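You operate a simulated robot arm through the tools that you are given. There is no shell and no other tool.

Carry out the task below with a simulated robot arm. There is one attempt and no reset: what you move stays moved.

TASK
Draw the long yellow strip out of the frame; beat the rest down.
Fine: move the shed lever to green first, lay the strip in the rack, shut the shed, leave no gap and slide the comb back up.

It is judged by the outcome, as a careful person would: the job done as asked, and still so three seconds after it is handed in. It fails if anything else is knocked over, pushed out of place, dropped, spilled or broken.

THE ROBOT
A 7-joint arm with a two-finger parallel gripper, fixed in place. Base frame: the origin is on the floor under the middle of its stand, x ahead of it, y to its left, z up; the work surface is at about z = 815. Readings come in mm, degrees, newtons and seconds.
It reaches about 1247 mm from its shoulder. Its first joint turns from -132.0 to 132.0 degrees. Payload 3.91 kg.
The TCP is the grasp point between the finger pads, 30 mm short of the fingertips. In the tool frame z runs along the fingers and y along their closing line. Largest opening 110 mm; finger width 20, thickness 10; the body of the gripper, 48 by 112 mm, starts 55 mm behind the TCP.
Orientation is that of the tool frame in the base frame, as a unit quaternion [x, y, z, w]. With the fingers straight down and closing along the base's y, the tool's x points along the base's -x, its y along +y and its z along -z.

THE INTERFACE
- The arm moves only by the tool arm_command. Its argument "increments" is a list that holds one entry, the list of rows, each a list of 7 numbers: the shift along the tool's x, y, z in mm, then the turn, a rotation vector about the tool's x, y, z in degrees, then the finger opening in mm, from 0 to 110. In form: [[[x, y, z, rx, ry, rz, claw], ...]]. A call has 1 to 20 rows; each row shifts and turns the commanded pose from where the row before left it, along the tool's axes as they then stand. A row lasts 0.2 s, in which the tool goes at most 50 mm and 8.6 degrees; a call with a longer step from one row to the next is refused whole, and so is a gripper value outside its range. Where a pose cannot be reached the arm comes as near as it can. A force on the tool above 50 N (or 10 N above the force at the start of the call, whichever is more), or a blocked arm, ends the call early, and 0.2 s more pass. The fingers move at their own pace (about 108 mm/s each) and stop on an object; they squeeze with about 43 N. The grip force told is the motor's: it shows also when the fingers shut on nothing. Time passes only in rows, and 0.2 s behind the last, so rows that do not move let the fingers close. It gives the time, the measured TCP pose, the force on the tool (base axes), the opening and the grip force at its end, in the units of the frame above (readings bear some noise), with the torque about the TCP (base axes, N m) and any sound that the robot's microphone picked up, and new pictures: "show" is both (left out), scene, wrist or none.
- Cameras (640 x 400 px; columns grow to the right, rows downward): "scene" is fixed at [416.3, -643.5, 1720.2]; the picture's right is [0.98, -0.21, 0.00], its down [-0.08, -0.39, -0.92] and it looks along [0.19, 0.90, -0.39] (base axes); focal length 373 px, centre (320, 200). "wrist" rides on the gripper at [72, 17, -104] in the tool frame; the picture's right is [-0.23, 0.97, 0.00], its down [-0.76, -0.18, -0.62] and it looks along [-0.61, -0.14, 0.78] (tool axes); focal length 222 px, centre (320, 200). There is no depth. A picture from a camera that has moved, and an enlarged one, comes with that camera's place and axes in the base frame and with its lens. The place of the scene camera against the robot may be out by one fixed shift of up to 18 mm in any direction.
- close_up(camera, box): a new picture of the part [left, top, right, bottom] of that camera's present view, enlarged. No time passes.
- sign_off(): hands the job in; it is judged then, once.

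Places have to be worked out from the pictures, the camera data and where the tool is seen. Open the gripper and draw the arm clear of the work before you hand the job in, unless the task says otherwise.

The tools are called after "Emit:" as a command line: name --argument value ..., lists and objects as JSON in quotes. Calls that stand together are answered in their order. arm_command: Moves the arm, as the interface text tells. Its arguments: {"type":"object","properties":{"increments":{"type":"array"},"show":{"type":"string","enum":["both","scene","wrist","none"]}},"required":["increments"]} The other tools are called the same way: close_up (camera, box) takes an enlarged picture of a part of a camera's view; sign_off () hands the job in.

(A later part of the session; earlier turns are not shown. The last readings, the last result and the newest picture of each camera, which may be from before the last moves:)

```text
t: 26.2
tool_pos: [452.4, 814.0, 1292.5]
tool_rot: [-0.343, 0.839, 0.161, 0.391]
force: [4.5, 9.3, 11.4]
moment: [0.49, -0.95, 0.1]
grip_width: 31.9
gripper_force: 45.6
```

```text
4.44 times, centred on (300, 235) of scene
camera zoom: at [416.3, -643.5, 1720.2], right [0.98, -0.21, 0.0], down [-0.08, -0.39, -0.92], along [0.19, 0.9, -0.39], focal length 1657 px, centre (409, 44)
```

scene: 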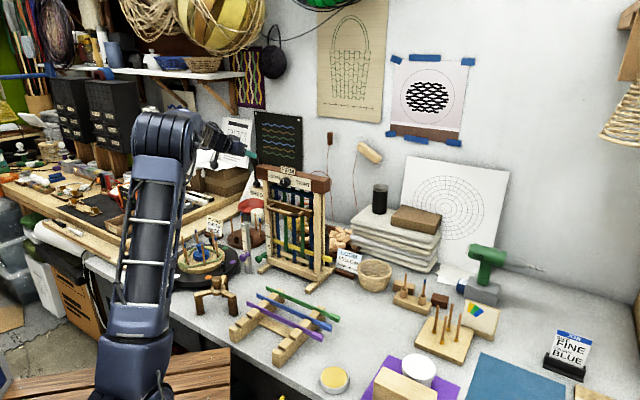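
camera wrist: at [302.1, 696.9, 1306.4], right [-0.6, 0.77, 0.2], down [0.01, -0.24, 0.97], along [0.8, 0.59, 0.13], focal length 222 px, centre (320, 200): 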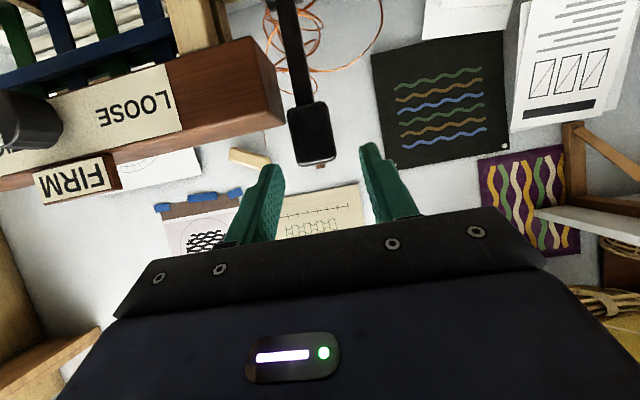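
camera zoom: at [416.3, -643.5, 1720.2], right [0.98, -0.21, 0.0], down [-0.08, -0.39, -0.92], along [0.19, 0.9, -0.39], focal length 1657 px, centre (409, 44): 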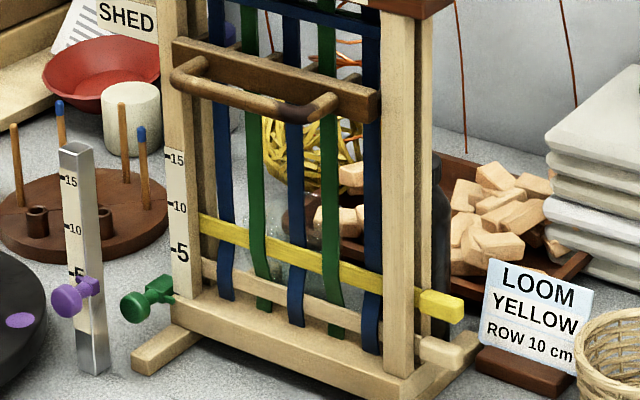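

Emit:
close_up --camera "scene" --box '[262, 178, 302, 208]'

Emit:
close_up --camera "scene" --box '[290, 235, 340, 285]'

Emit:
close_up --camera "scene" --box '[245, 150, 275, 200]'

```text
13.33 times, centred on (282, 193) of scene
camera zoom: at [416.3, -643.5, 1720.2], right [0.98, -0.21, 0.0], down [-0.08, -0.39, -0.92], along [0.19, 0.9, -0.39], focal length 4972 px, centre (827, 293)
```

zoom: 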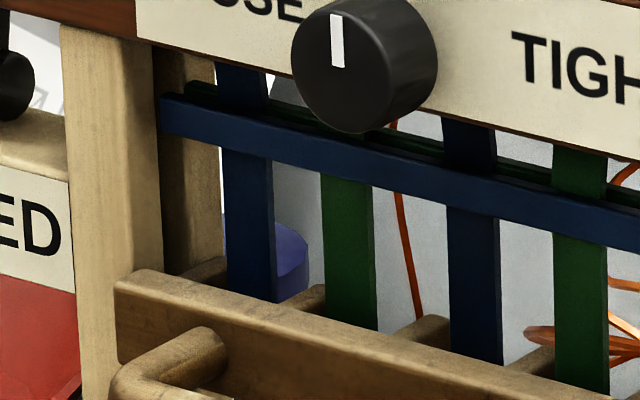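

```text
8.00 times, centred on (315, 260) of scene
camera zoom: at [416.3, -643.5, 1720.2], right [0.98, -0.21, 0.0], down [-0.08, -0.39, -0.92], along [0.19, 0.9, -0.39], focal length 2983 px, centre (360, -280)
```

zoom: 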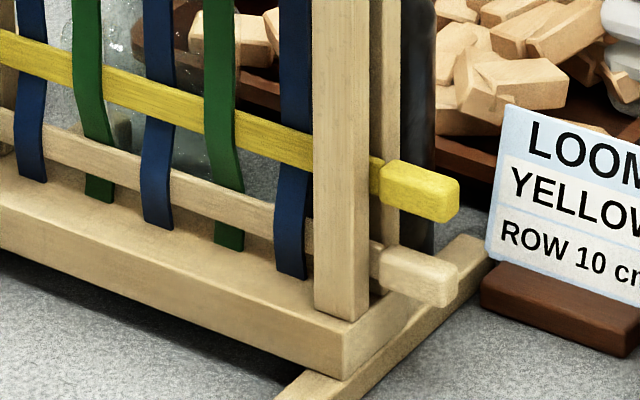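

```text
8.00 times, centred on (260, 175) of scene
camera zoom: at [416.3, -643.5, 1720.2], right [0.98, -0.21, 0.0], down [-0.08, -0.39, -0.92], along [0.19, 0.9, -0.39], focal length 2983 px, centre (800, 400)
```

zoom: 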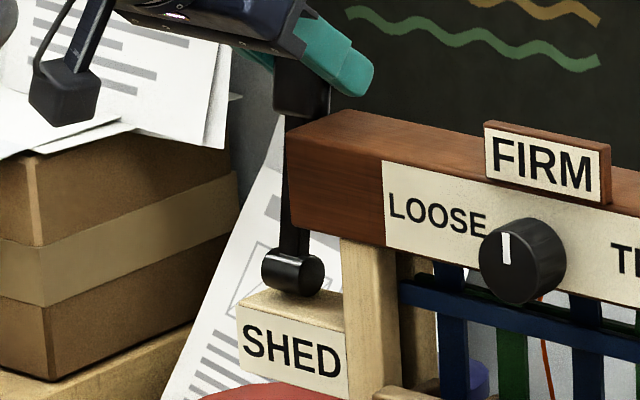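

With the lever going back, the green warps and bar come forward and the blues go back – so backward is the green shed. I continue along the arc toward its stop.

Emit:
arm_command --increments '[[[-2.4, 0, 4.1, 0, 2.5, 0, 20], [-2.4, 0, 4.1, 0, 2.5, 0, 20], [-2.4, 0, 4.1, 0, 2.5, 0, 20], [-2.4, 0, 4.1, 0, 2.5, 0, 20]]]' --show "none"

Emit:
close_up --camera "scene" --box '[262, 178, 302, 208]'

Emit:
close_up --camera "scene" --box '[235, 140, 285, 200]'

```text
t: 27.2
tool_pos: [464.3, 826.8, 1287.8]
tool_rot: [-0.357, 0.869, 0.13, 0.316]
force: [-1.5, 16.8, 21.4]
moment: [-0.03, -0.49, 0.28]
grip_width: 31.7
gripper_force: 44.8
```

```text
13.33 times, centred on (282, 193) of scene
camera zoom: at [416.3, -643.5, 1720.2], right [0.98, -0.21, 0.0], down [-0.08, -0.39, -0.92], along [0.19, 0.9, -0.39], focal length 4972 px, centre (827, 293)
```

zoom: 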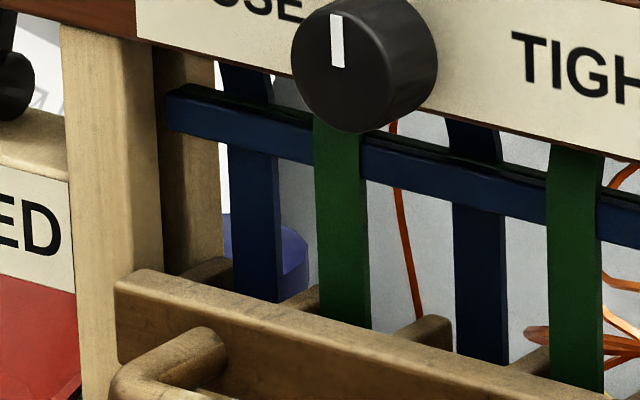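

```text
6.67 times, centred on (260, 170) of scene
camera zoom: at [416.3, -643.5, 1720.2], right [0.98, -0.21, 0.0], down [-0.08, -0.39, -0.92], along [0.19, 0.9, -0.39], focal length 2486 px, centre (720, 400)
```

zoom: 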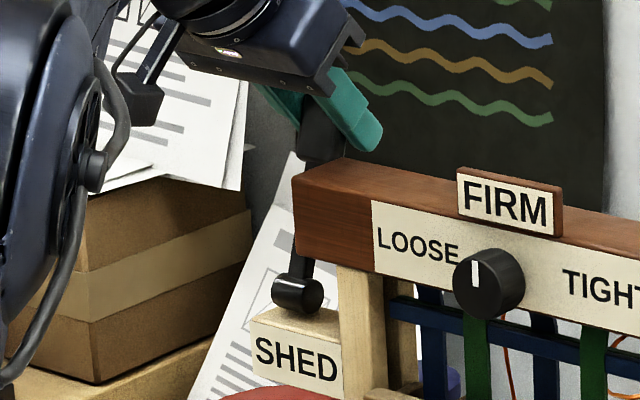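

The greens are now clearly forward of the blue bar. I go on a bit further, easing sideways by a millimetre to relieve the side load, and watch for the end stop.

Emit:
arm_command --increments '[[[-2.6, 0.7, 3.9, 0, 2.5, 0, 20], [-2.6, 0.7, 3.9, 0, 2.5, 0, 20], [-2.6, 0, 3.9, 0, 2.5, 0, 20]]]' --show "none"

Emit:
close_up --camera "scene" --box '[262, 178, 302, 208]'

Emit:
close_up --camera "wrist" --box '[220, 60, 420, 220]'

```text
t: 28.0
tool_pos: [474.7, 837.1, 1283.0]
tool_rot: [-0.364, 0.889, 0.105, 0.258]
force: [4.5, 8.8, 11.3]
moment: [-0.11, -0.59, 0.28]
grip_width: 31.5
gripper_force: 45.0
```

```text
13.33 times, centred on (282, 193) of scene
camera zoom: at [416.3, -643.5, 1720.2], right [0.98, -0.21, 0.0], down [-0.08, -0.39, -0.92], along [0.19, 0.9, -0.39], focal length 4972 px, centre (827, 293)
```

zoom: 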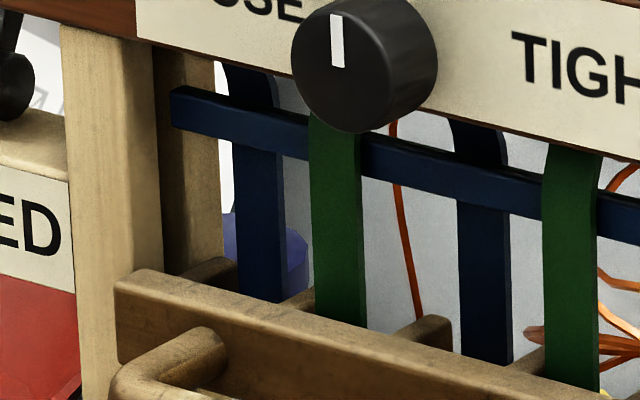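

```text
2.50 times, centred on (320, 140) of wrist
camera zoom: at [379.4, 767.6, 1329.7], right [-0.54, 0.83, 0.12], down [0.34, 0.09, 0.93], along [0.76, 0.55, -0.34], focal length 555 px, centre (320, 350)
```

zoom: 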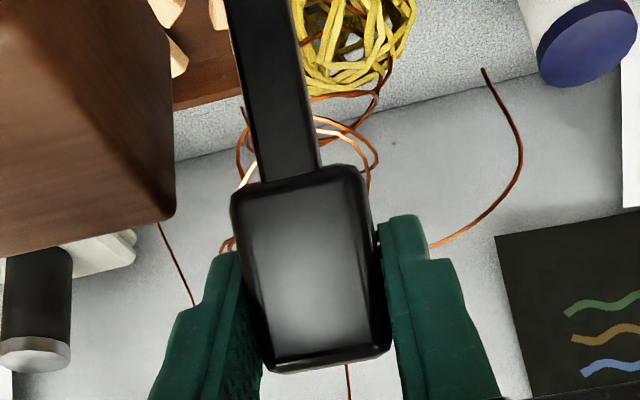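

Still moving freely (27.5°). I continue until the stop is felt.

Emit:
arm_command --increments '[[[-2.6, 0.5, 3.9, 0, 2.5, 0, 20], [-2.6, 0.3, 3.9, 0, 2.5, 0, 20], [-2.6, 0, 3.9, 0, 2.5, 0, 20]]]' --show "none"

Emit:
close_up --camera "scene" --box '[262, 178, 302, 208]'

Emit:
close_up --camera "wrist" --box '[220, 60, 420, 220]'

```text
t: 28.8
tool_pos: [484.1, 846.3, 1277.7]
tool_rot: [-0.369, 0.904, 0.082, 0.2]
force: [3.2, -10.9, 9.0]
moment: [0.62, -0.91, 0.13]
grip_width: 32.0
gripper_force: 45.2
```

```text
13.33 times, centred on (282, 193) of scene
camera zoom: at [416.3, -643.5, 1720.2], right [0.98, -0.21, 0.0], down [-0.08, -0.39, -0.92], along [0.19, 0.9, -0.39], focal length 4972 px, centre (827, 293)
```

zoom: 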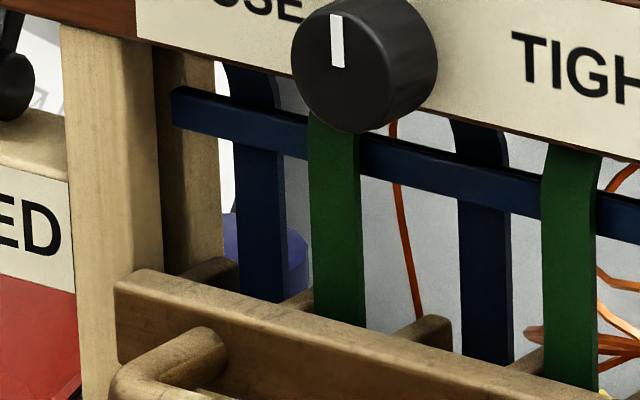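

```text
2.50 times, centred on (320, 140) of wrist
camera zoom: at [393.9, 781.9, 1339.3], right [-0.53, 0.84, 0.1], down [0.43, 0.17, 0.89], along [0.73, 0.52, -0.45], focal length 555 px, centre (320, 350)
```

zoom: 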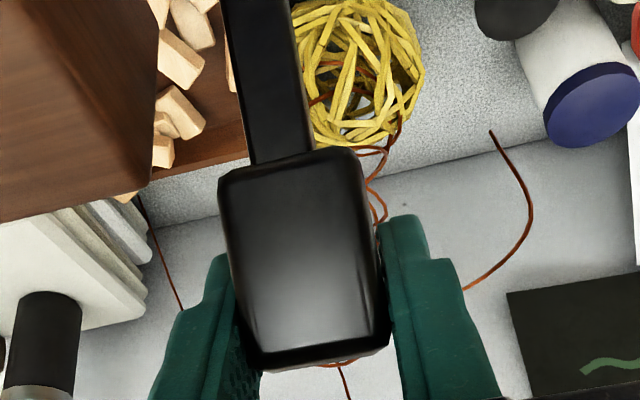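

The warps did not move any further in that step, so the lever is at its green stop (about 30°). I release it, and check that it stays.

Emit:
arm_command --increments '[[[0, 0, 0, 0, 0, 0, 44], [0, 0, 0, 0, 0, 0, 54], [0, 0, -10, 0, 0, 0, 54], [0, 0, -30, 0, 0, 0, 54], [0, 0, -40, 0, 0, 0, 54], [0, 0, -40, 0, 0, 0, 54]]]' --show "both"

Emit:
close_up --camera "scene" --box '[225, 140, 345, 290]'

Emit:
close_up --camera "scene" --box '[240, 150, 302, 208]'

```text
t: 30.2
tool_pos: [447.0, 812.3, 1386.9]
tool_rot: [-0.369, 0.905, 0.081, 0.199]
force: [0.2, -0.4, -1.5]
moment: [0.01, 0.01, -0.01]
grip_width: 54.0
gripper_force: 0.1
camera wrist: at [357.0, 747.7, 1448.0], right [-0.53, 0.84, 0.1], down [0.43, 0.17, 0.89], along [0.73, 0.51, -0.45], focal length 222 px, centre (320, 200)
```

scene: 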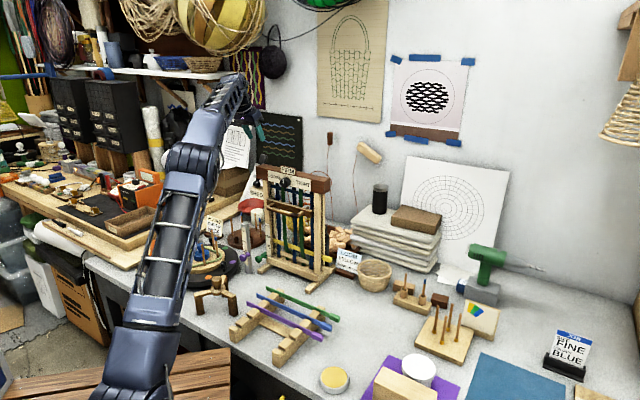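
wrist: 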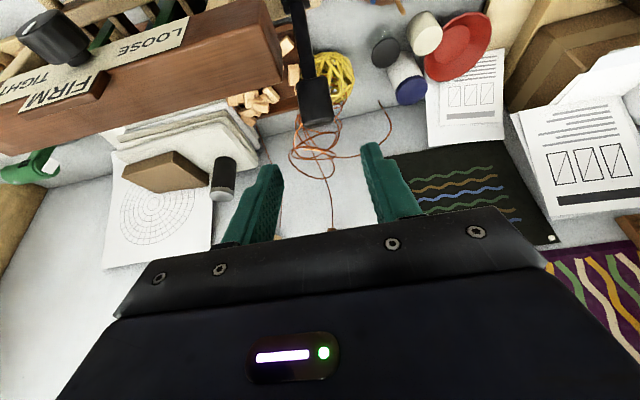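

```text
2.67 times, centred on (285, 215) of scene
camera zoom: at [416.3, -643.5, 1720.2], right [0.98, -0.21, 0.0], down [-0.08, -0.39, -0.92], along [0.19, 0.9, -0.39], focal length 994 px, centre (413, 160)
```

zoom: 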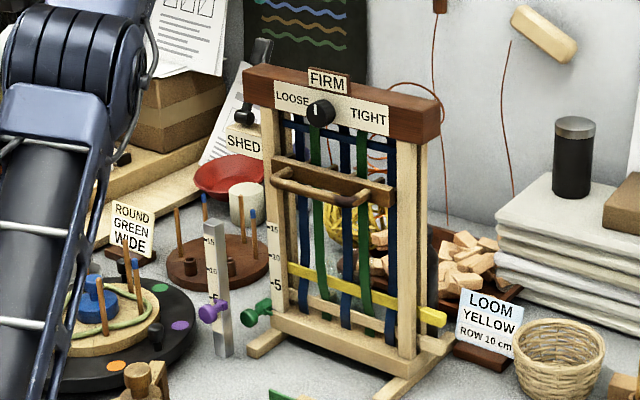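

```text
6.90 times, centred on (271, 179) of scene
camera zoom: at [416.3, -643.5, 1720.2], right [0.98, -0.21, 0.0], down [-0.08, -0.39, -0.92], along [0.19, 0.9, -0.39], focal length 2572 px, centre (658, 345)
```

zoom: 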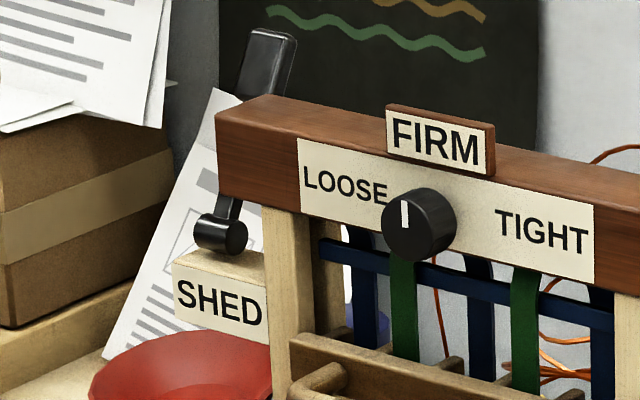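

The lever stays back at green with greens forward. Now I back away from the loom, level the hand to straight down, then yaw toward the strip's pull direction.

Emit:
arm_command --increments '[[[32.7, -19.5, -23.4, 0, 0, 0, 80], [32.7, -19.5, -23.4, 0, 0, 0, 80], [32.7, -19.5, -23.4, 0, 0, 0, 80], [32.7, -19.5, -23.4, 0, 0, 0, 80], [32.7, -19.5, -23.4, 0, 0, 0, 80], [32.7, -19.5, -23.4, 0, 0, 0, 80], [32.7, -19.5, -23.4, 0, 0, 0, 80], [32.7, -19.5, -23.4, 0, 0, 0, 80], [0, 0, 0, 0, 8, 0, 80], [0, 0, 0, 0, 8, 0, 80], [0, 0, 0, 0, 8, 0, 80]]]' --show "scene"

```text
t: 32.6
tool_pos: [329.4, 477.5, 1444.3]
tool_rot: [-0.379, 0.925, 0.003, 0.007]
force: [-0.3, -0.6, 0.0]
moment: [0.05, -0.04, -0.03]
grip_width: 79.6
gripper_force: 0.2
```

scene: 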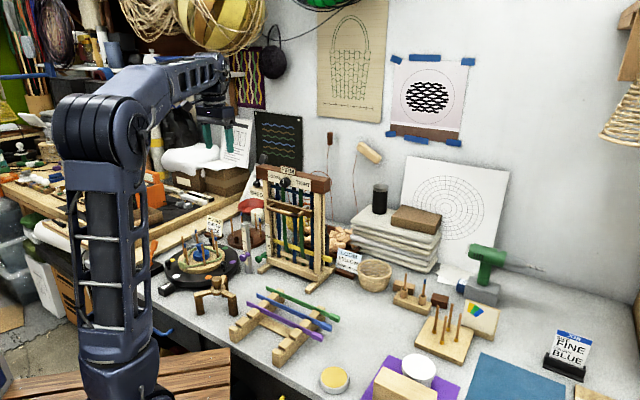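

Hand is straight down. I yaw it 90° so the closing line runs across the strip, still clear of everything.

Emit:
arm_command --increments '[[[0, 0, 0, 0, 0, 8.2, 80], [0, 0, 0, 0, 0, 8.2, 80], [0, 0, 0, 0, 0, 8.2, 80], [0, 0, 0, 0, 0, 8.2, 80], [0, 0, 0, 0, 0, 8.2, 80], [0, 0, 0, 0, 0, 8.2, 80], [0, 0, 0, 0, 0, 8.2, 80], [0, 0, 0, 0, 0, 8.2, 80], [0, 0, 0, 0, 0, 8.2, 80], [0, 0, 0, 0, 0, 8.2, 80], [0, 0, 0, 0, 0, 8.2, 80]]]' --show "both"

```text
t: 35.0
tool_pos: [329.5, 477.9, 1444.9]
tool_rot: [0.389, 0.921, 0.007, 0.003]
force: [0.8, -0.8, 0.8]
moment: [0.03, 0.0, 0.02]
grip_width: 79.9
gripper_force: 0.1
camera wrist: at [290.2, 540.8, 1546.9], right [0.86, 0.52, 0.02], down [0.4, -0.68, 0.62], along [0.33, -0.53, -0.78], focal length 222 px, centre (320, 200)
```

scene: 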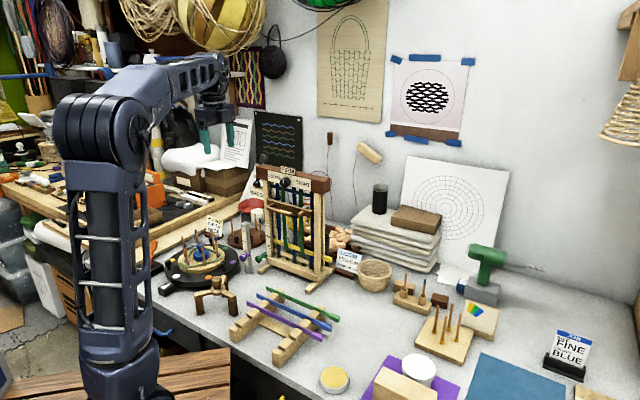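
wrist: 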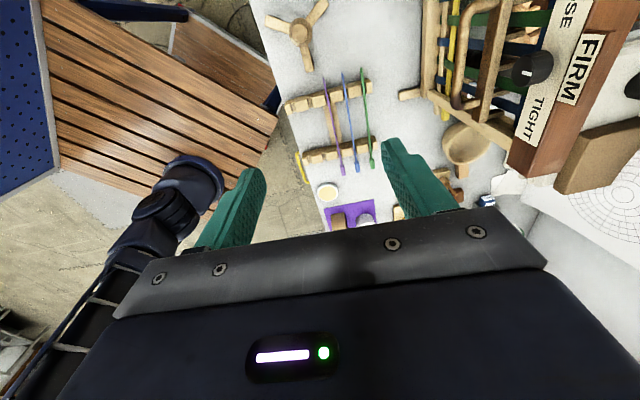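

The wrist camera now also shows the rack from above; I zoom on it to locate slots.

Emit:
close_up --camera "wrist" --box '[270, 60, 420, 190]'

Emit:
close_up --camera "wrist" --box '[400, 0, 580, 150]'

```text
3.08 times, centred on (345, 125) of wrist
camera zoom: at [290.2, 540.8, 1546.9], right [0.86, 0.52, 0.02], down [0.4, -0.68, 0.62], along [0.33, -0.53, -0.78], focal length 684 px, centre (243, 431)
```

zoom: 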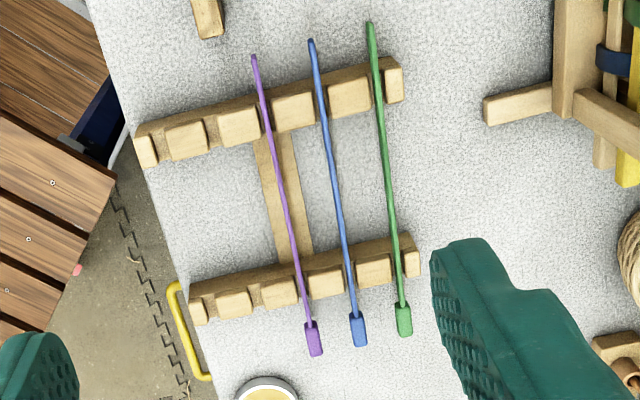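

```text
2.67 times, centred on (490, 75) of wrist
camera zoom: at [290.2, 540.8, 1546.9], right [0.86, 0.52, 0.02], down [0.4, -0.68, 0.62], along [0.33, -0.53, -0.78], focal length 592 px, centre (-133, 533)
```

zoom: 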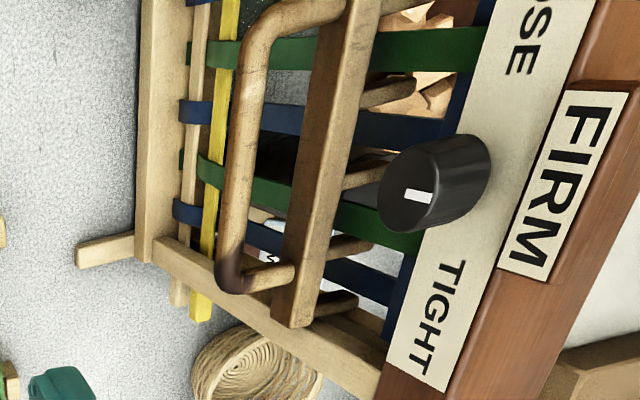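

The rack lies parallel to the loom (about −45°); slots are about 50 mm apart, with two free ones at the near end; the purple strip's tab end is at about (588, 229, 869). I now tilt the hand 45° (fingers pointing down toward loom-left) and go around to the right side of the loom.

Emit:
arm_command --increments '[[[0, 0, 0, 0, 7.5, 0, 80], [0, 0, 0, 0, 7.5, 0, 80], [0, 0, 0, 0, 7.5, 0, 80], [0, 0, 0, 0, 7.5, 0, 80], [0, 0, 0, 0, 7.5, 0, 80], [0, 0, 0, 0, 7.5, 0, 80], [-37.4, 11.5, -6.7, 0, 0, 0, 60], [-37.4, 11.5, -6.7, 0, 0, 0, 60], [-37.4, 11.5, -6.7, 0, 0, 0, 60], [-37.4, 11.5, -6.7, 0, 0, 0, 60], [-37.4, 11.5, -6.7, 0, 0, 0, 60], [-37.4, 11.5, -6.7, 0, 0, 0, 60], [-37.4, 11.5, -6.7, 0, 0, 0, 60], [-37.4, 11.5, -6.7, 0, 0, 0, 60], [-37.4, 11.5, -6.7, 0, 0, 0, 60]]]' --show "both"

```text
t: 38.2
tool_pos: [599.0, 351.6, 1251.8]
tool_rot: [0.356, 0.852, 0.156, -0.35]
force: [-0.9, -0.3, 0.4]
moment: [-0.04, -0.08, -0.05]
grip_width: 60.0
gripper_force: 0.0
camera wrist: at [624.4, 345.4, 1374.5], right [0.81, 0.57, -0.14], down [0.56, -0.82, -0.1], along [-0.18, 0.0, -0.98], focal length 222 px, centre (320, 200)
```

scene: 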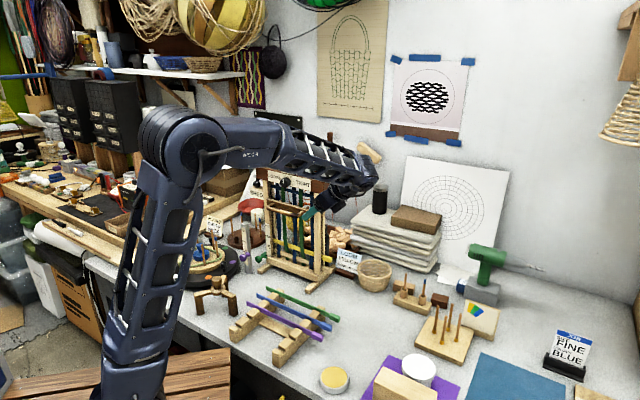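
wrist: 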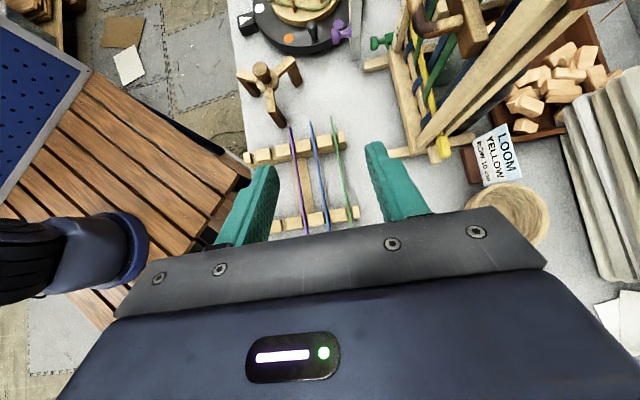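

An excellent straight-down view showing tab and rack together. I zoom on both.

Emit:
close_up --camera "wrist" --box '[370, 60, 530, 190]'

Emit:
close_up --camera "wrist" --box '[230, 105, 380, 240]'

```text
3.08 times, centred on (450, 125) of wrist
camera zoom: at [624.4, 345.4, 1374.5], right [0.81, 0.57, -0.14], down [0.56, -0.82, -0.1], along [-0.18, 0.0, -0.98], focal length 684 px, centre (-80, 431)
```

zoom: 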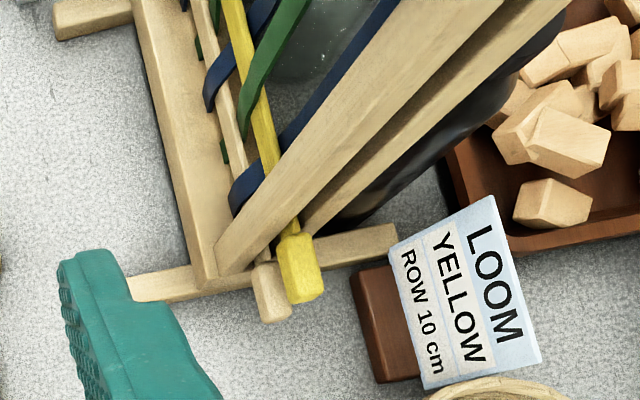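

```text
2.96 times, centred on (305, 172) of wrist
camera zoom: at [624.4, 345.4, 1374.5], right [0.81, 0.57, -0.14], down [0.56, -0.82, -0.1], along [-0.18, 0.0, -0.98], focal length 658 px, centre (364, 282)
```

zoom: 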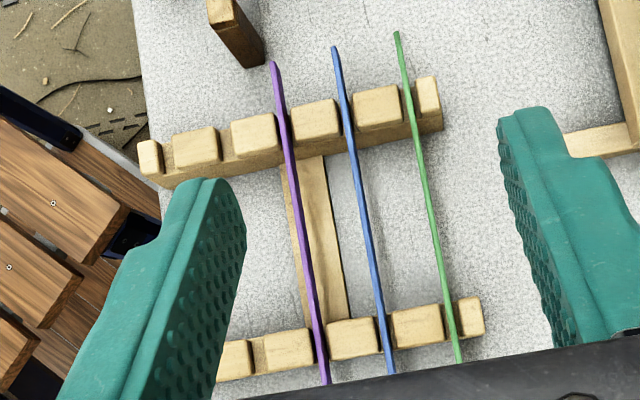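

The tab end is at about (693.5, 543.5, 942), about 35 mm long and 12 mm thick. I move to a standoff 150 mm from the grip along the finger direction.

Emit:
arm_command --increments '[[[-23.2, 28.1, 17.2, 0, 0, 0, 50], [-23.2, 28.1, 17.2, 0, 0, 0, 50], [-23.2, 28.1, 17.2, 0, 0, 0, 50], [-23.2, 28.1, 17.2, 0, 0, 0, 50], [-23.2, 28.1, 17.2, 0, 0, 0, 50], [-23.2, 28.1, 17.2, 0, 0, 0, 50], [-23.2, 28.1, 17.2, 0, 0, 0, 50]]]' --show "both"

Emit:
close_up --camera "wrist" --box '[220, 20, 420, 180]'

```text
t: 39.8
tool_pos: [765.3, 469.6, 1052.2]
tool_rot: [0.356, 0.853, 0.156, -0.35]
force: [-1.1, 0.6, 1.1]
moment: [-0.05, -0.06, -0.01]
grip_width: 50.2
gripper_force: 0.1
camera wrist: at [791.3, 464.2, 1176.2], right [0.81, 0.57, -0.14], down [0.56, -0.82, -0.1], along [-0.17, 0.0, -0.98], focal length 222 px, centre (320, 200)
```

scene: 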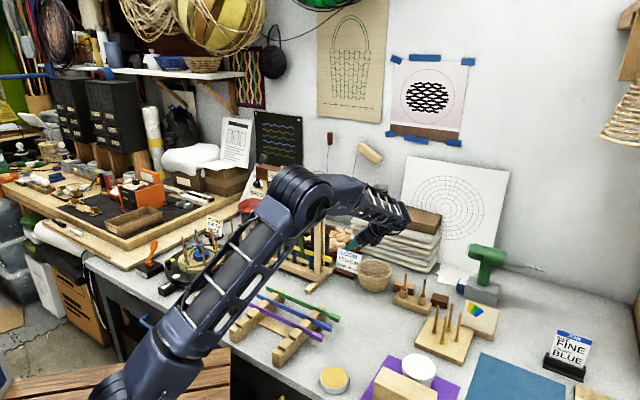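
wrist: 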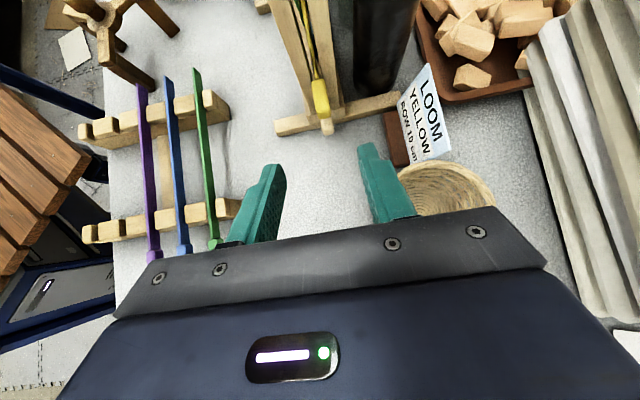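

```text
2.50 times, centred on (320, 100) of wrist
camera zoom: at [791.3, 464.2, 1176.2], right [0.81, 0.57, -0.14], down [0.56, -0.82, -0.1], along [-0.17, 0.0, -0.98], focal length 555 px, centre (320, 450)
```

zoom: 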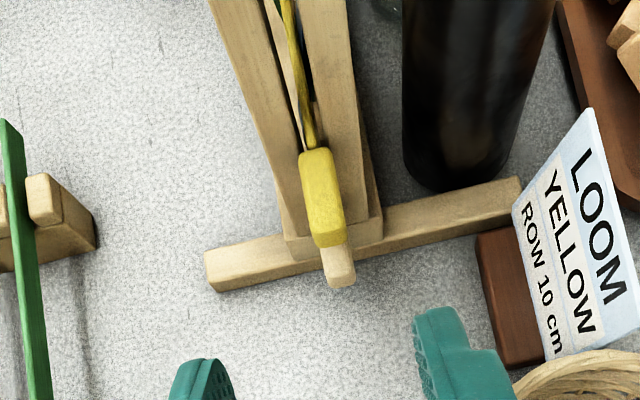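

The tab shows about 3 mm off the finger centreline. I correct sideways, shift the grip slightly outward, and advance 110 mm for a final check.

Emit:
arm_command --increments '[[[-2.8, 3.4, 20, 0, 0, 0, 46], [0, 0, 30, 0, 0, 0, 46], [0, 0, 30, 0, 0, 0, 46], [0, 0, 30, 0, 0, 0, 46]]]' --show "wrist"

Emit:
close_up --camera "wrist" --box '[240, 80, 400, 220]'

Emit:
close_up --camera "scene" --box '[240, 150, 420, 300]'

```text
t: 40.8
tool_pos: [715.8, 528.3, 976.1]
tool_rot: [0.356, 0.852, 0.156, -0.35]
force: [0.5, -0.8, -0.3]
moment: [0.01, -0.01, 0.01]
grip_width: 46.0
gripper_force: 0.2
camera wrist: at [742.0, 522.3, 1098.8], right [0.81, 0.57, -0.14], down [0.56, -0.82, -0.1], along [-0.18, 0.0, -0.98], focal length 222 px, centre (320, 200)
```

wrist: 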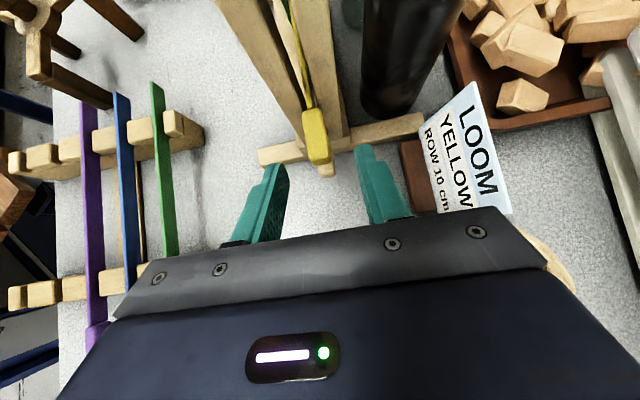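

```text
2.86 times, centred on (320, 150) of wrist
camera zoom: at [742.0, 522.3, 1098.8], right [0.81, 0.57, -0.14], down [0.56, -0.82, -0.1], along [-0.18, 0.0, -0.98], focal length 635 px, centre (320, 343)
```

zoom: 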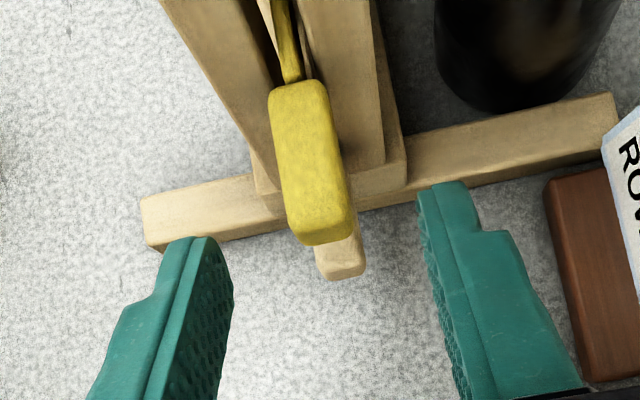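

```text
2.67 times, centred on (330, 225) of scene
camera zoom: at [416.3, -643.5, 1720.2], right [0.98, -0.21, 0.0], down [-0.08, -0.39, -0.92], along [0.19, 0.9, -0.39], focal length 994 px, centre (293, 133)
```

zoom: 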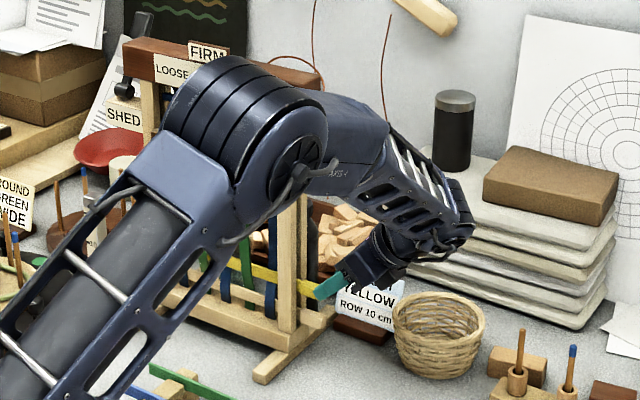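

Now well centred, the grip falls about 12 mm from the tab's end. I advance the last 37 mm and close on the tab.

Emit:
arm_command --increments '[[[0, 0, 19, 0, 0, 0, 46], [0, 0, 18, 0, 0, 0, 46], [0, 0, 0, 0, 0, 0, 46]]]' --show "none"

Emit:
close_up --camera "wrist" --box '[240, 80, 400, 220]'

```text
t: 41.6
tool_pos: [699.1, 545.1, 948.4]
tool_rot: [0.356, 0.853, 0.155, -0.349]
force: [-0.2, -0.6, -0.2]
moment: [-0.02, 0.0, -0.01]
grip_width: 46.0
gripper_force: 0.2
```

```text
2.86 times, centred on (320, 150) of wrist
camera zoom: at [725.0, 540.2, 1072.2], right [0.81, 0.57, -0.14], down [0.56, -0.82, -0.1], along [-0.18, 0.0, -0.98], focal length 635 px, centre (320, 343)
```

zoom: 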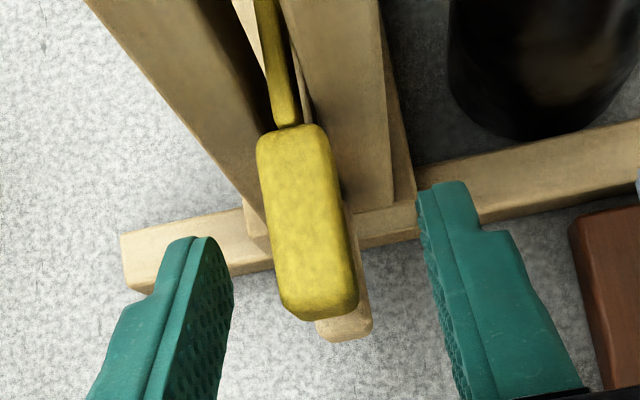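

Emit:
arm_command --increments '[[[0, 0, 0, 0, 0, 0, 30], [0, 0, 0, 0, 0, 0, 8], [0, 0, 0, 0, 0, 0, 4], [0, 0, 0, 0, 0, 0, 4]]]' --show "none"

Emit:
close_up --camera "wrist" --box '[240, 80, 400, 220]'

```text
t: 42.6
tool_pos: [700.0, 544.4, 948.8]
tool_rot: [0.356, 0.853, 0.155, -0.349]
force: [-0.3, -1.0, -1.4]
moment: [-0.06, 0.01, 0.1]
grip_width: 14.8
gripper_force: 43.3
```

```text
2.86 times, centred on (320, 150) of wrist
camera zoom: at [724.9, 540.2, 1072.2], right [0.81, 0.57, -0.14], down [0.56, -0.82, -0.1], along [-0.18, 0.0, -0.98], focal length 635 px, centre (320, 343)
```

zoom: 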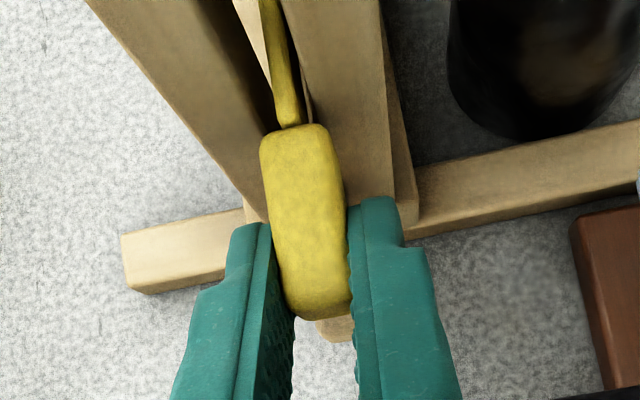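

Tab held (14.8 mm). I begin drawing the strip straight out to the right, 30 mm first, watching the force.

Emit:
arm_command --increments '[[[-7.1, 0.05, -7.1, 0, 0, 0, 4], [-7.1, 0.05, -7.1, 0, 0, 0, 4], [-7.1, 0.05, -7.1, 0, 0, 0, 4]]]' --show "none"

Emit:
close_up --camera "wrist" --box '[240, 60, 400, 200]'

Emit:
close_up --camera "scene" --box '[260, 200, 360, 300]'

```text
t: 43.4
tool_pos: [720.2, 523.7, 948.6]
tool_rot: [0.356, 0.852, 0.156, -0.349]
force: [-0.3, -0.1, -0.2]
moment: [-0.03, -0.05, 0.11]
grip_width: 15.0
gripper_force: 42.9
```

```text
2.86 times, centred on (320, 130) of wrist
camera zoom: at [745.8, 519.4, 1072.5], right [0.81, 0.57, -0.14], down [0.56, -0.82, -0.1], along [-0.18, 0.0, -0.98], focal length 635 px, centre (320, 400)
```

zoom: 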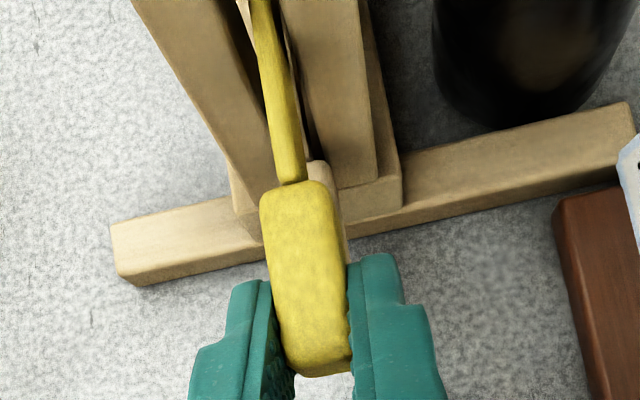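

```text
4.00 times, centred on (310, 250) of scene
camera zoom: at [416.3, -643.5, 1720.2], right [0.98, -0.21, 0.0], down [-0.08, -0.39, -0.92], along [0.19, 0.9, -0.39], focal length 1492 px, centre (360, 0)
```

zoom: 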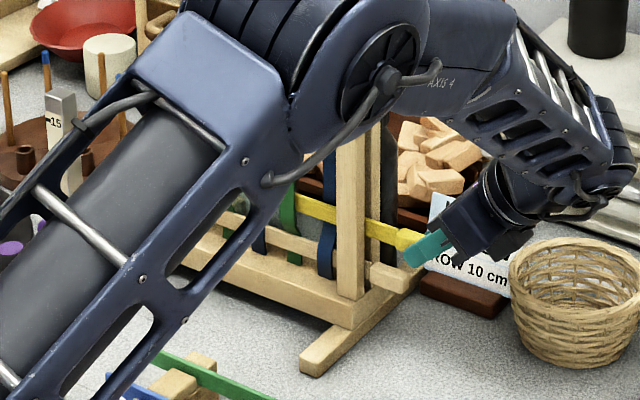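

It slides without resistance. I keep drawing it out, 100 mm more.

Emit:
arm_command --increments '[[[-14.1, 0.1, -14.1, 0, 0, 0, 4], [-14.1, 0.1, -14.1, 0, 0, 0, 4], [-14.1, 0.1, -14.1, 0, 0, 0, 4], [-14.1, 0.1, -14.1, 0, 0, 0, 4], [-14.1, 0.1, -14.1, 0, 0, 0, 4]]]' --show "wrist"

Emit:
close_up --camera "scene" --box '[260, 180, 420, 300]'

```text
t: 44.6
tool_pos: [789.5, 452.7, 948.7]
tool_rot: [0.356, 0.853, 0.155, -0.35]
force: [-0.4, -0.7, 0.3]
moment: [-0.02, -0.03, 0.0]
grip_width: 14.7
gripper_force: 42.8
camera wrist: at [815.6, 448.1, 1072.7], right [0.81, 0.57, -0.14], down [0.56, -0.82, -0.1], along [-0.18, 0.0, -0.98], focal length 222 px, centre (320, 200)
```

wrist: 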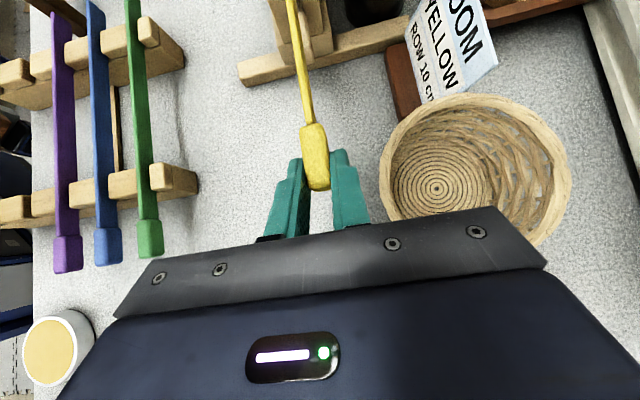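

```text
3.33 times, centred on (340, 240) of scene
camera zoom: at [416.3, -643.5, 1720.2], right [0.98, -0.21, 0.0], down [-0.08, -0.39, -0.92], along [0.19, 0.9, -0.39], focal length 1243 px, centre (253, 67)
```

zoom: 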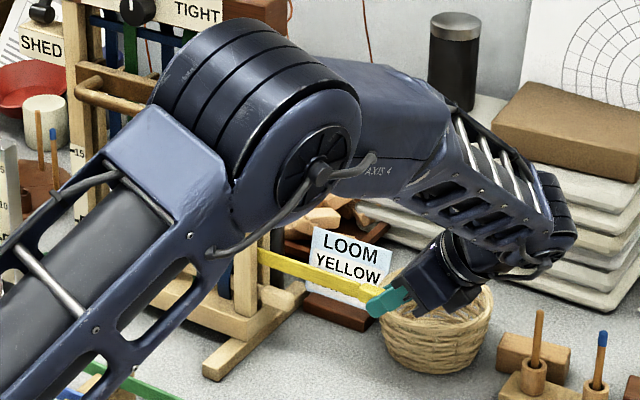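

All clear of the basket by about 80 mm in height, force near zero. I continue pulling.

Emit:
arm_command --increments '[[[-14.1, 0.1, -14.1, 0, 0, 0, 4], [-14.1, 0.1, -14.1, 0, 0, 0, 4], [-14.1, 0.1, -14.1, 0, 0, 0, 4], [-14.1, 0.1, -14.1, 0, 0, 0, 4], [-14.1, 0.1, -14.1, 0, 0, 0, 4], [-14.1, 0.1, -14.1, 0, 0, 0, 4]]]' --show "both"

```text
t: 46.0
tool_pos: [875.3, 367.5, 948.6]
tool_rot: [0.356, 0.853, 0.155, -0.349]
force: [0.2, 0.5, -0.2]
moment: [-0.06, -0.03, -0.03]
grip_width: 14.9
gripper_force: 43.0
camera wrist: at [900.3, 362.6, 1071.7], right [0.81, 0.57, -0.14], down [0.56, -0.82, -0.1], along [-0.18, 0.0, -0.98], focal length 222 px, centre (320, 200)
```

scene: 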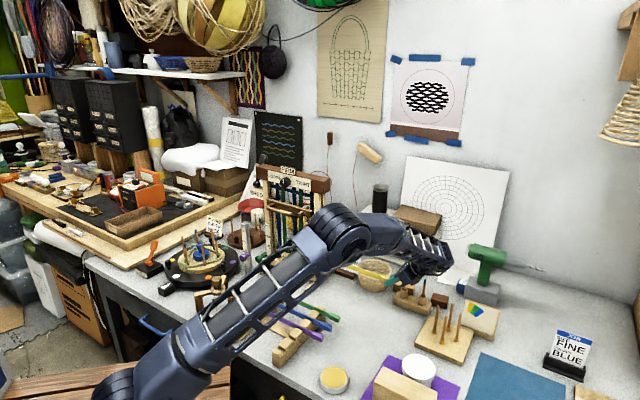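
wrist: 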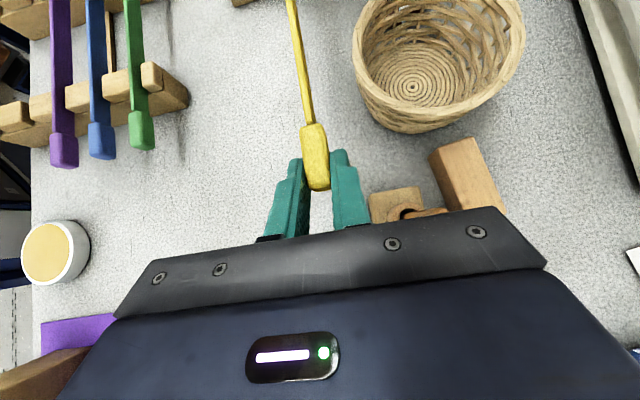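

The tip should still be about 25 mm inside the right post. I draw out 40 mm more, with the pegs staying some 20 mm to the side of the hand and below it.

Emit:
arm_command --increments '[[[-8.5, 0, -8.5, 0, 0, 0, 4], [-8.5, 0, -8.5, 0, 0, 0, 4], [-8.5, 0, -8.5, 0, 0, 0, 4], [-8.5, 0, -8.5, 0, 0, 0, 4]]]' --show "both"

Emit:
close_up --camera "wrist" --box '[220, 0, 420, 120]'

Emit:
close_up --camera "scene" --box '[280, 200, 460, 320]'

```text
t: 47.0
tool_pos: [907.7, 334.0, 948.7]
tool_rot: [0.356, 0.853, 0.155, -0.35]
force: [0.8, 0.0, -0.7]
moment: [-0.03, -0.02, -0.04]
grip_width: 14.8
gripper_force: 43.2
camera wrist: at [933.0, 328.5, 1071.8], right [0.81, 0.57, -0.14], down [0.56, -0.82, -0.1], along [-0.18, 0.0, -0.98], focal length 222 px, centre (320, 200)
```

scene: 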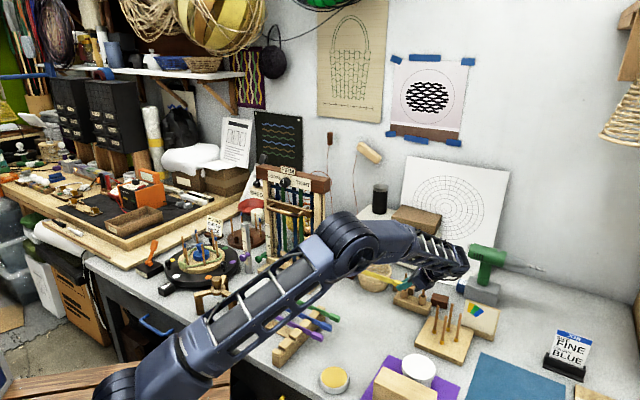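
wrist: 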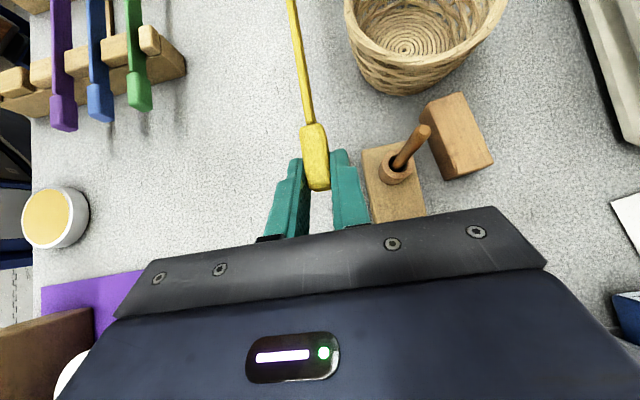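

```text
3.20 times, centred on (320, 60) of wrist
camera zoom: at [933.0, 328.5, 1071.8], right [0.81, 0.57, -0.14], down [0.56, -0.82, -0.1], along [-0.18, 0.0, -0.98], focal length 711 px, centre (320, 648)
```

zoom: 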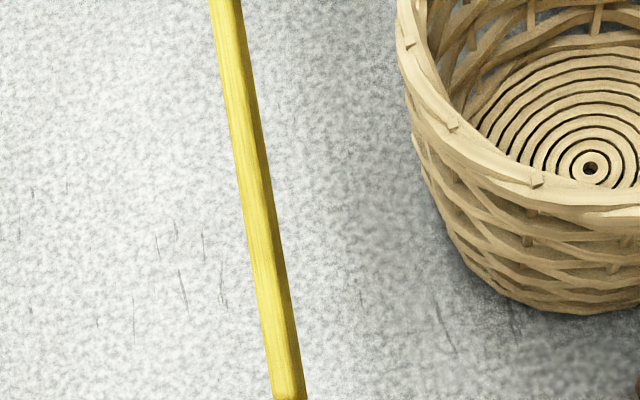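

```text
3.33 times, centred on (370, 260) of scene
camera zoom: at [416.3, -643.5, 1720.2], right [0.98, -0.21, 0.0], down [-0.08, -0.39, -0.92], along [0.19, 0.9, -0.39], focal length 1243 px, centre (153, 0)
```

zoom: 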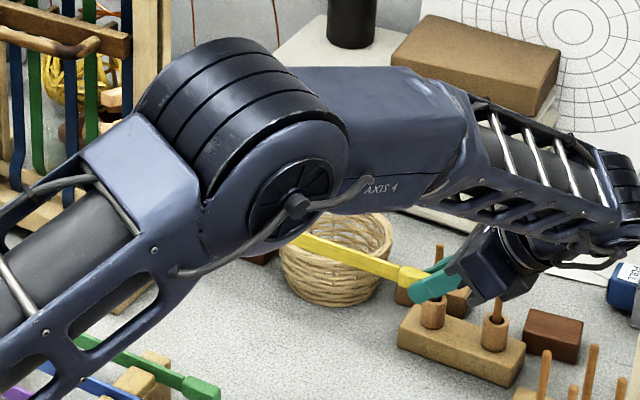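

The strip's tip is now about 22 mm past the post's outer face. I draw 15 mm more, then move the strip forward away from the loom at the same height.

Emit:
arm_command --increments '[[[-10.6, 0, -10.6, 0, 0, 0, 4], [0, -20, 0, 0, 0, 0, 4], [0, -30, 0, 0, 0, 0, 4], [0, -40, 0, 0, 0, 0, 4]]]' --show "both"

Emit:
close_up --camera "scene" --box '[250, 190, 450, 340]'

```text
t: 48.0
tool_pos: [854.5, 259.7, 946.7]
tool_rot: [0.356, 0.852, 0.155, -0.35]
force: [0.5, 0.9, -0.9]
moment: [-0.03, -0.02, 0.0]
grip_width: 14.7
gripper_force: 43.2
camera wrist: at [880.0, 255.2, 1070.1], right [0.81, 0.57, -0.15], down [0.56, -0.82, -0.1], along [-0.18, 0.0, -0.98], focal length 222 px, centre (320, 200)
```

scene: 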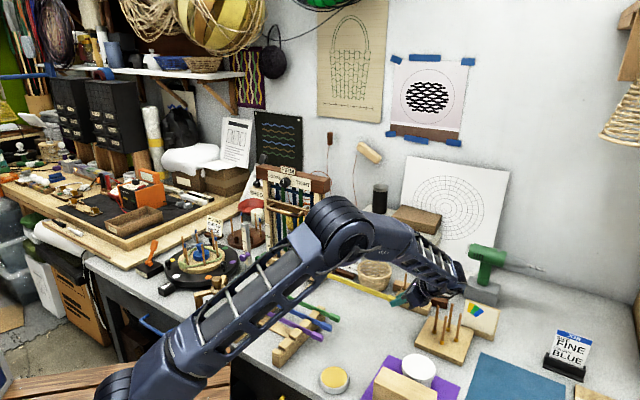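
wrist: 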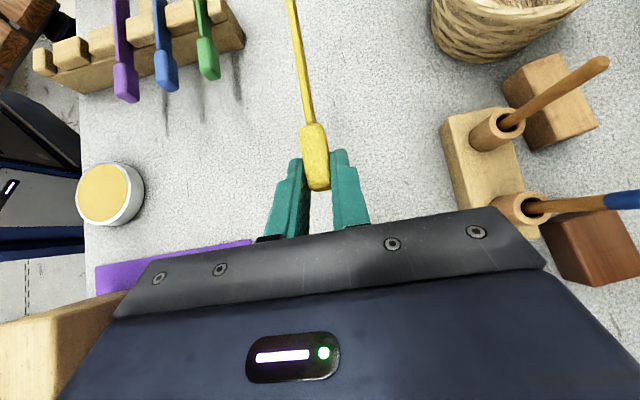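

```text
2.67 times, centred on (350, 265) of scene
camera zoom: at [416.3, -643.5, 1720.2], right [0.98, -0.21, 0.0], down [-0.08, -0.39, -0.92], along [0.19, 0.9, -0.39], focal length 994 px, centre (240, 27)
```

zoom: 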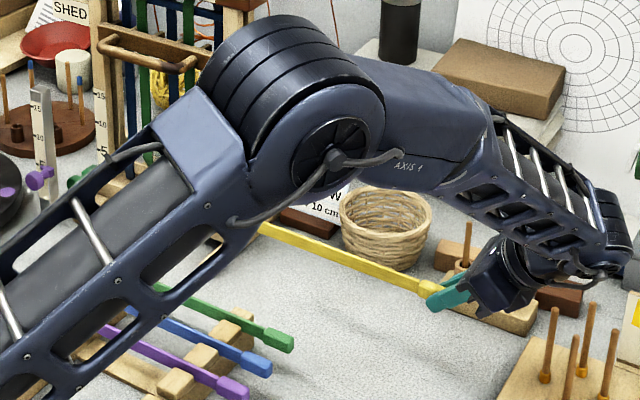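

The strip is fully out of the frame. Now I carry it level over to the rack, stopping above the free slots for alignment.

Emit:
arm_command --increments '[[[0, -40, 0, 0, 0, 0, 4], [7, -36, 7, 0, 0, 0, 4], [18, -30, 18, 0, 0, 0, 4], [18, -30, 18, 0, 0, 0, 4], [18, -30, 18, 0, 0, 0, 4], [18, -30, 18, 0, 0, 0, 4], [16, -30, 16, 0, 0, 0, 4], [0, -20, 0, 0, 0, 0, 4]]]' --show "both"

```text
t: 49.8
tool_pos: [585.3, 187.5, 941.8]
tool_rot: [0.356, 0.852, 0.156, -0.35]
force: [0.5, 0.6, -0.5]
moment: [-0.04, 0.0, 0.02]
grip_width: 14.7
gripper_force: 42.8
camera wrist: at [610.9, 181.6, 1065.7], right [0.81, 0.57, -0.14], down [0.56, -0.82, -0.1], along [-0.18, 0.0, -0.98], focal length 222 px, centre (320, 200)
```

scene: 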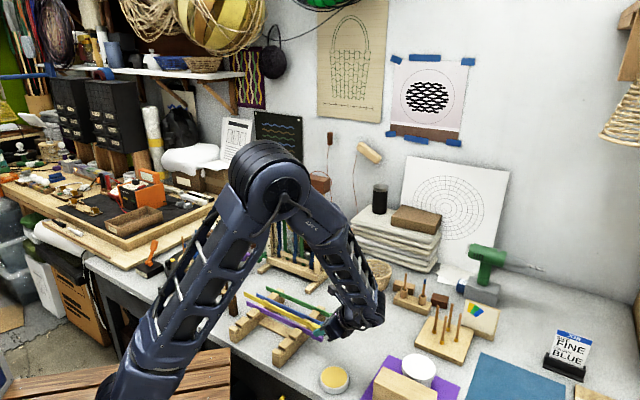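
wrist: 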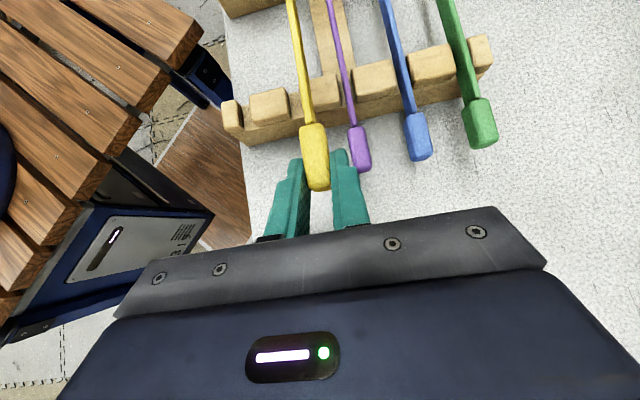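

The strip hovers above the rack next to the purple one. I zoom to measure the slot positions.

Emit:
close_up --camera "wrist" --box '[210, 0, 410, 180]'

Emit:
close_up --camera "scene" --box '[220, 260, 350, 370]'

```text
2.22 times, centred on (310, 90) of wrist
camera zoom: at [610.9, 181.6, 1065.7], right [0.81, 0.57, -0.14], down [0.56, -0.82, -0.1], along [-0.18, 0.0, -0.98], focal length 494 px, centre (342, 444)
```

zoom: 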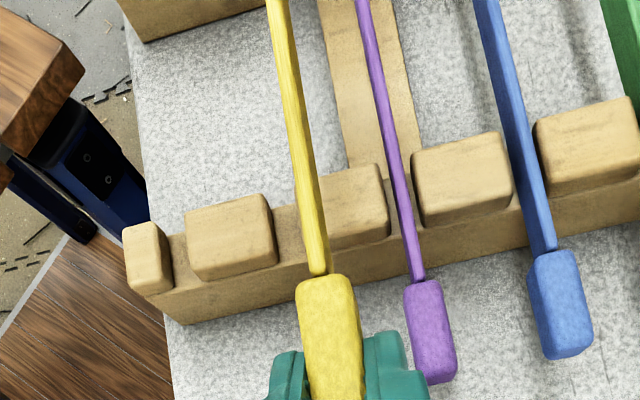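

```text
3.64 times, centred on (285, 315) of scene
camera zoom: at [416.3, -643.5, 1720.2], right [0.98, -0.21, 0.0], down [-0.08, -0.39, -0.92], along [0.19, 0.9, -0.39], focal length 1356 px, centre (447, -218)
```

zoom: 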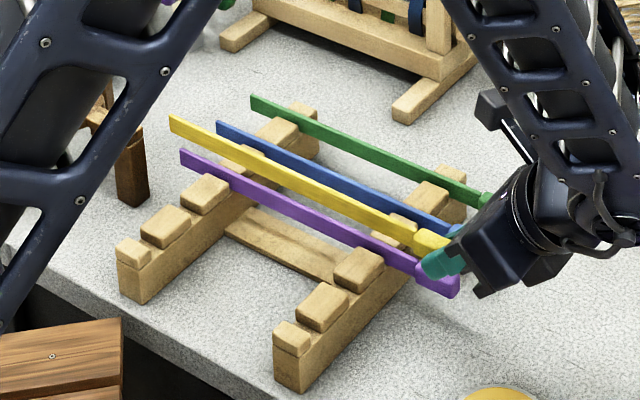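

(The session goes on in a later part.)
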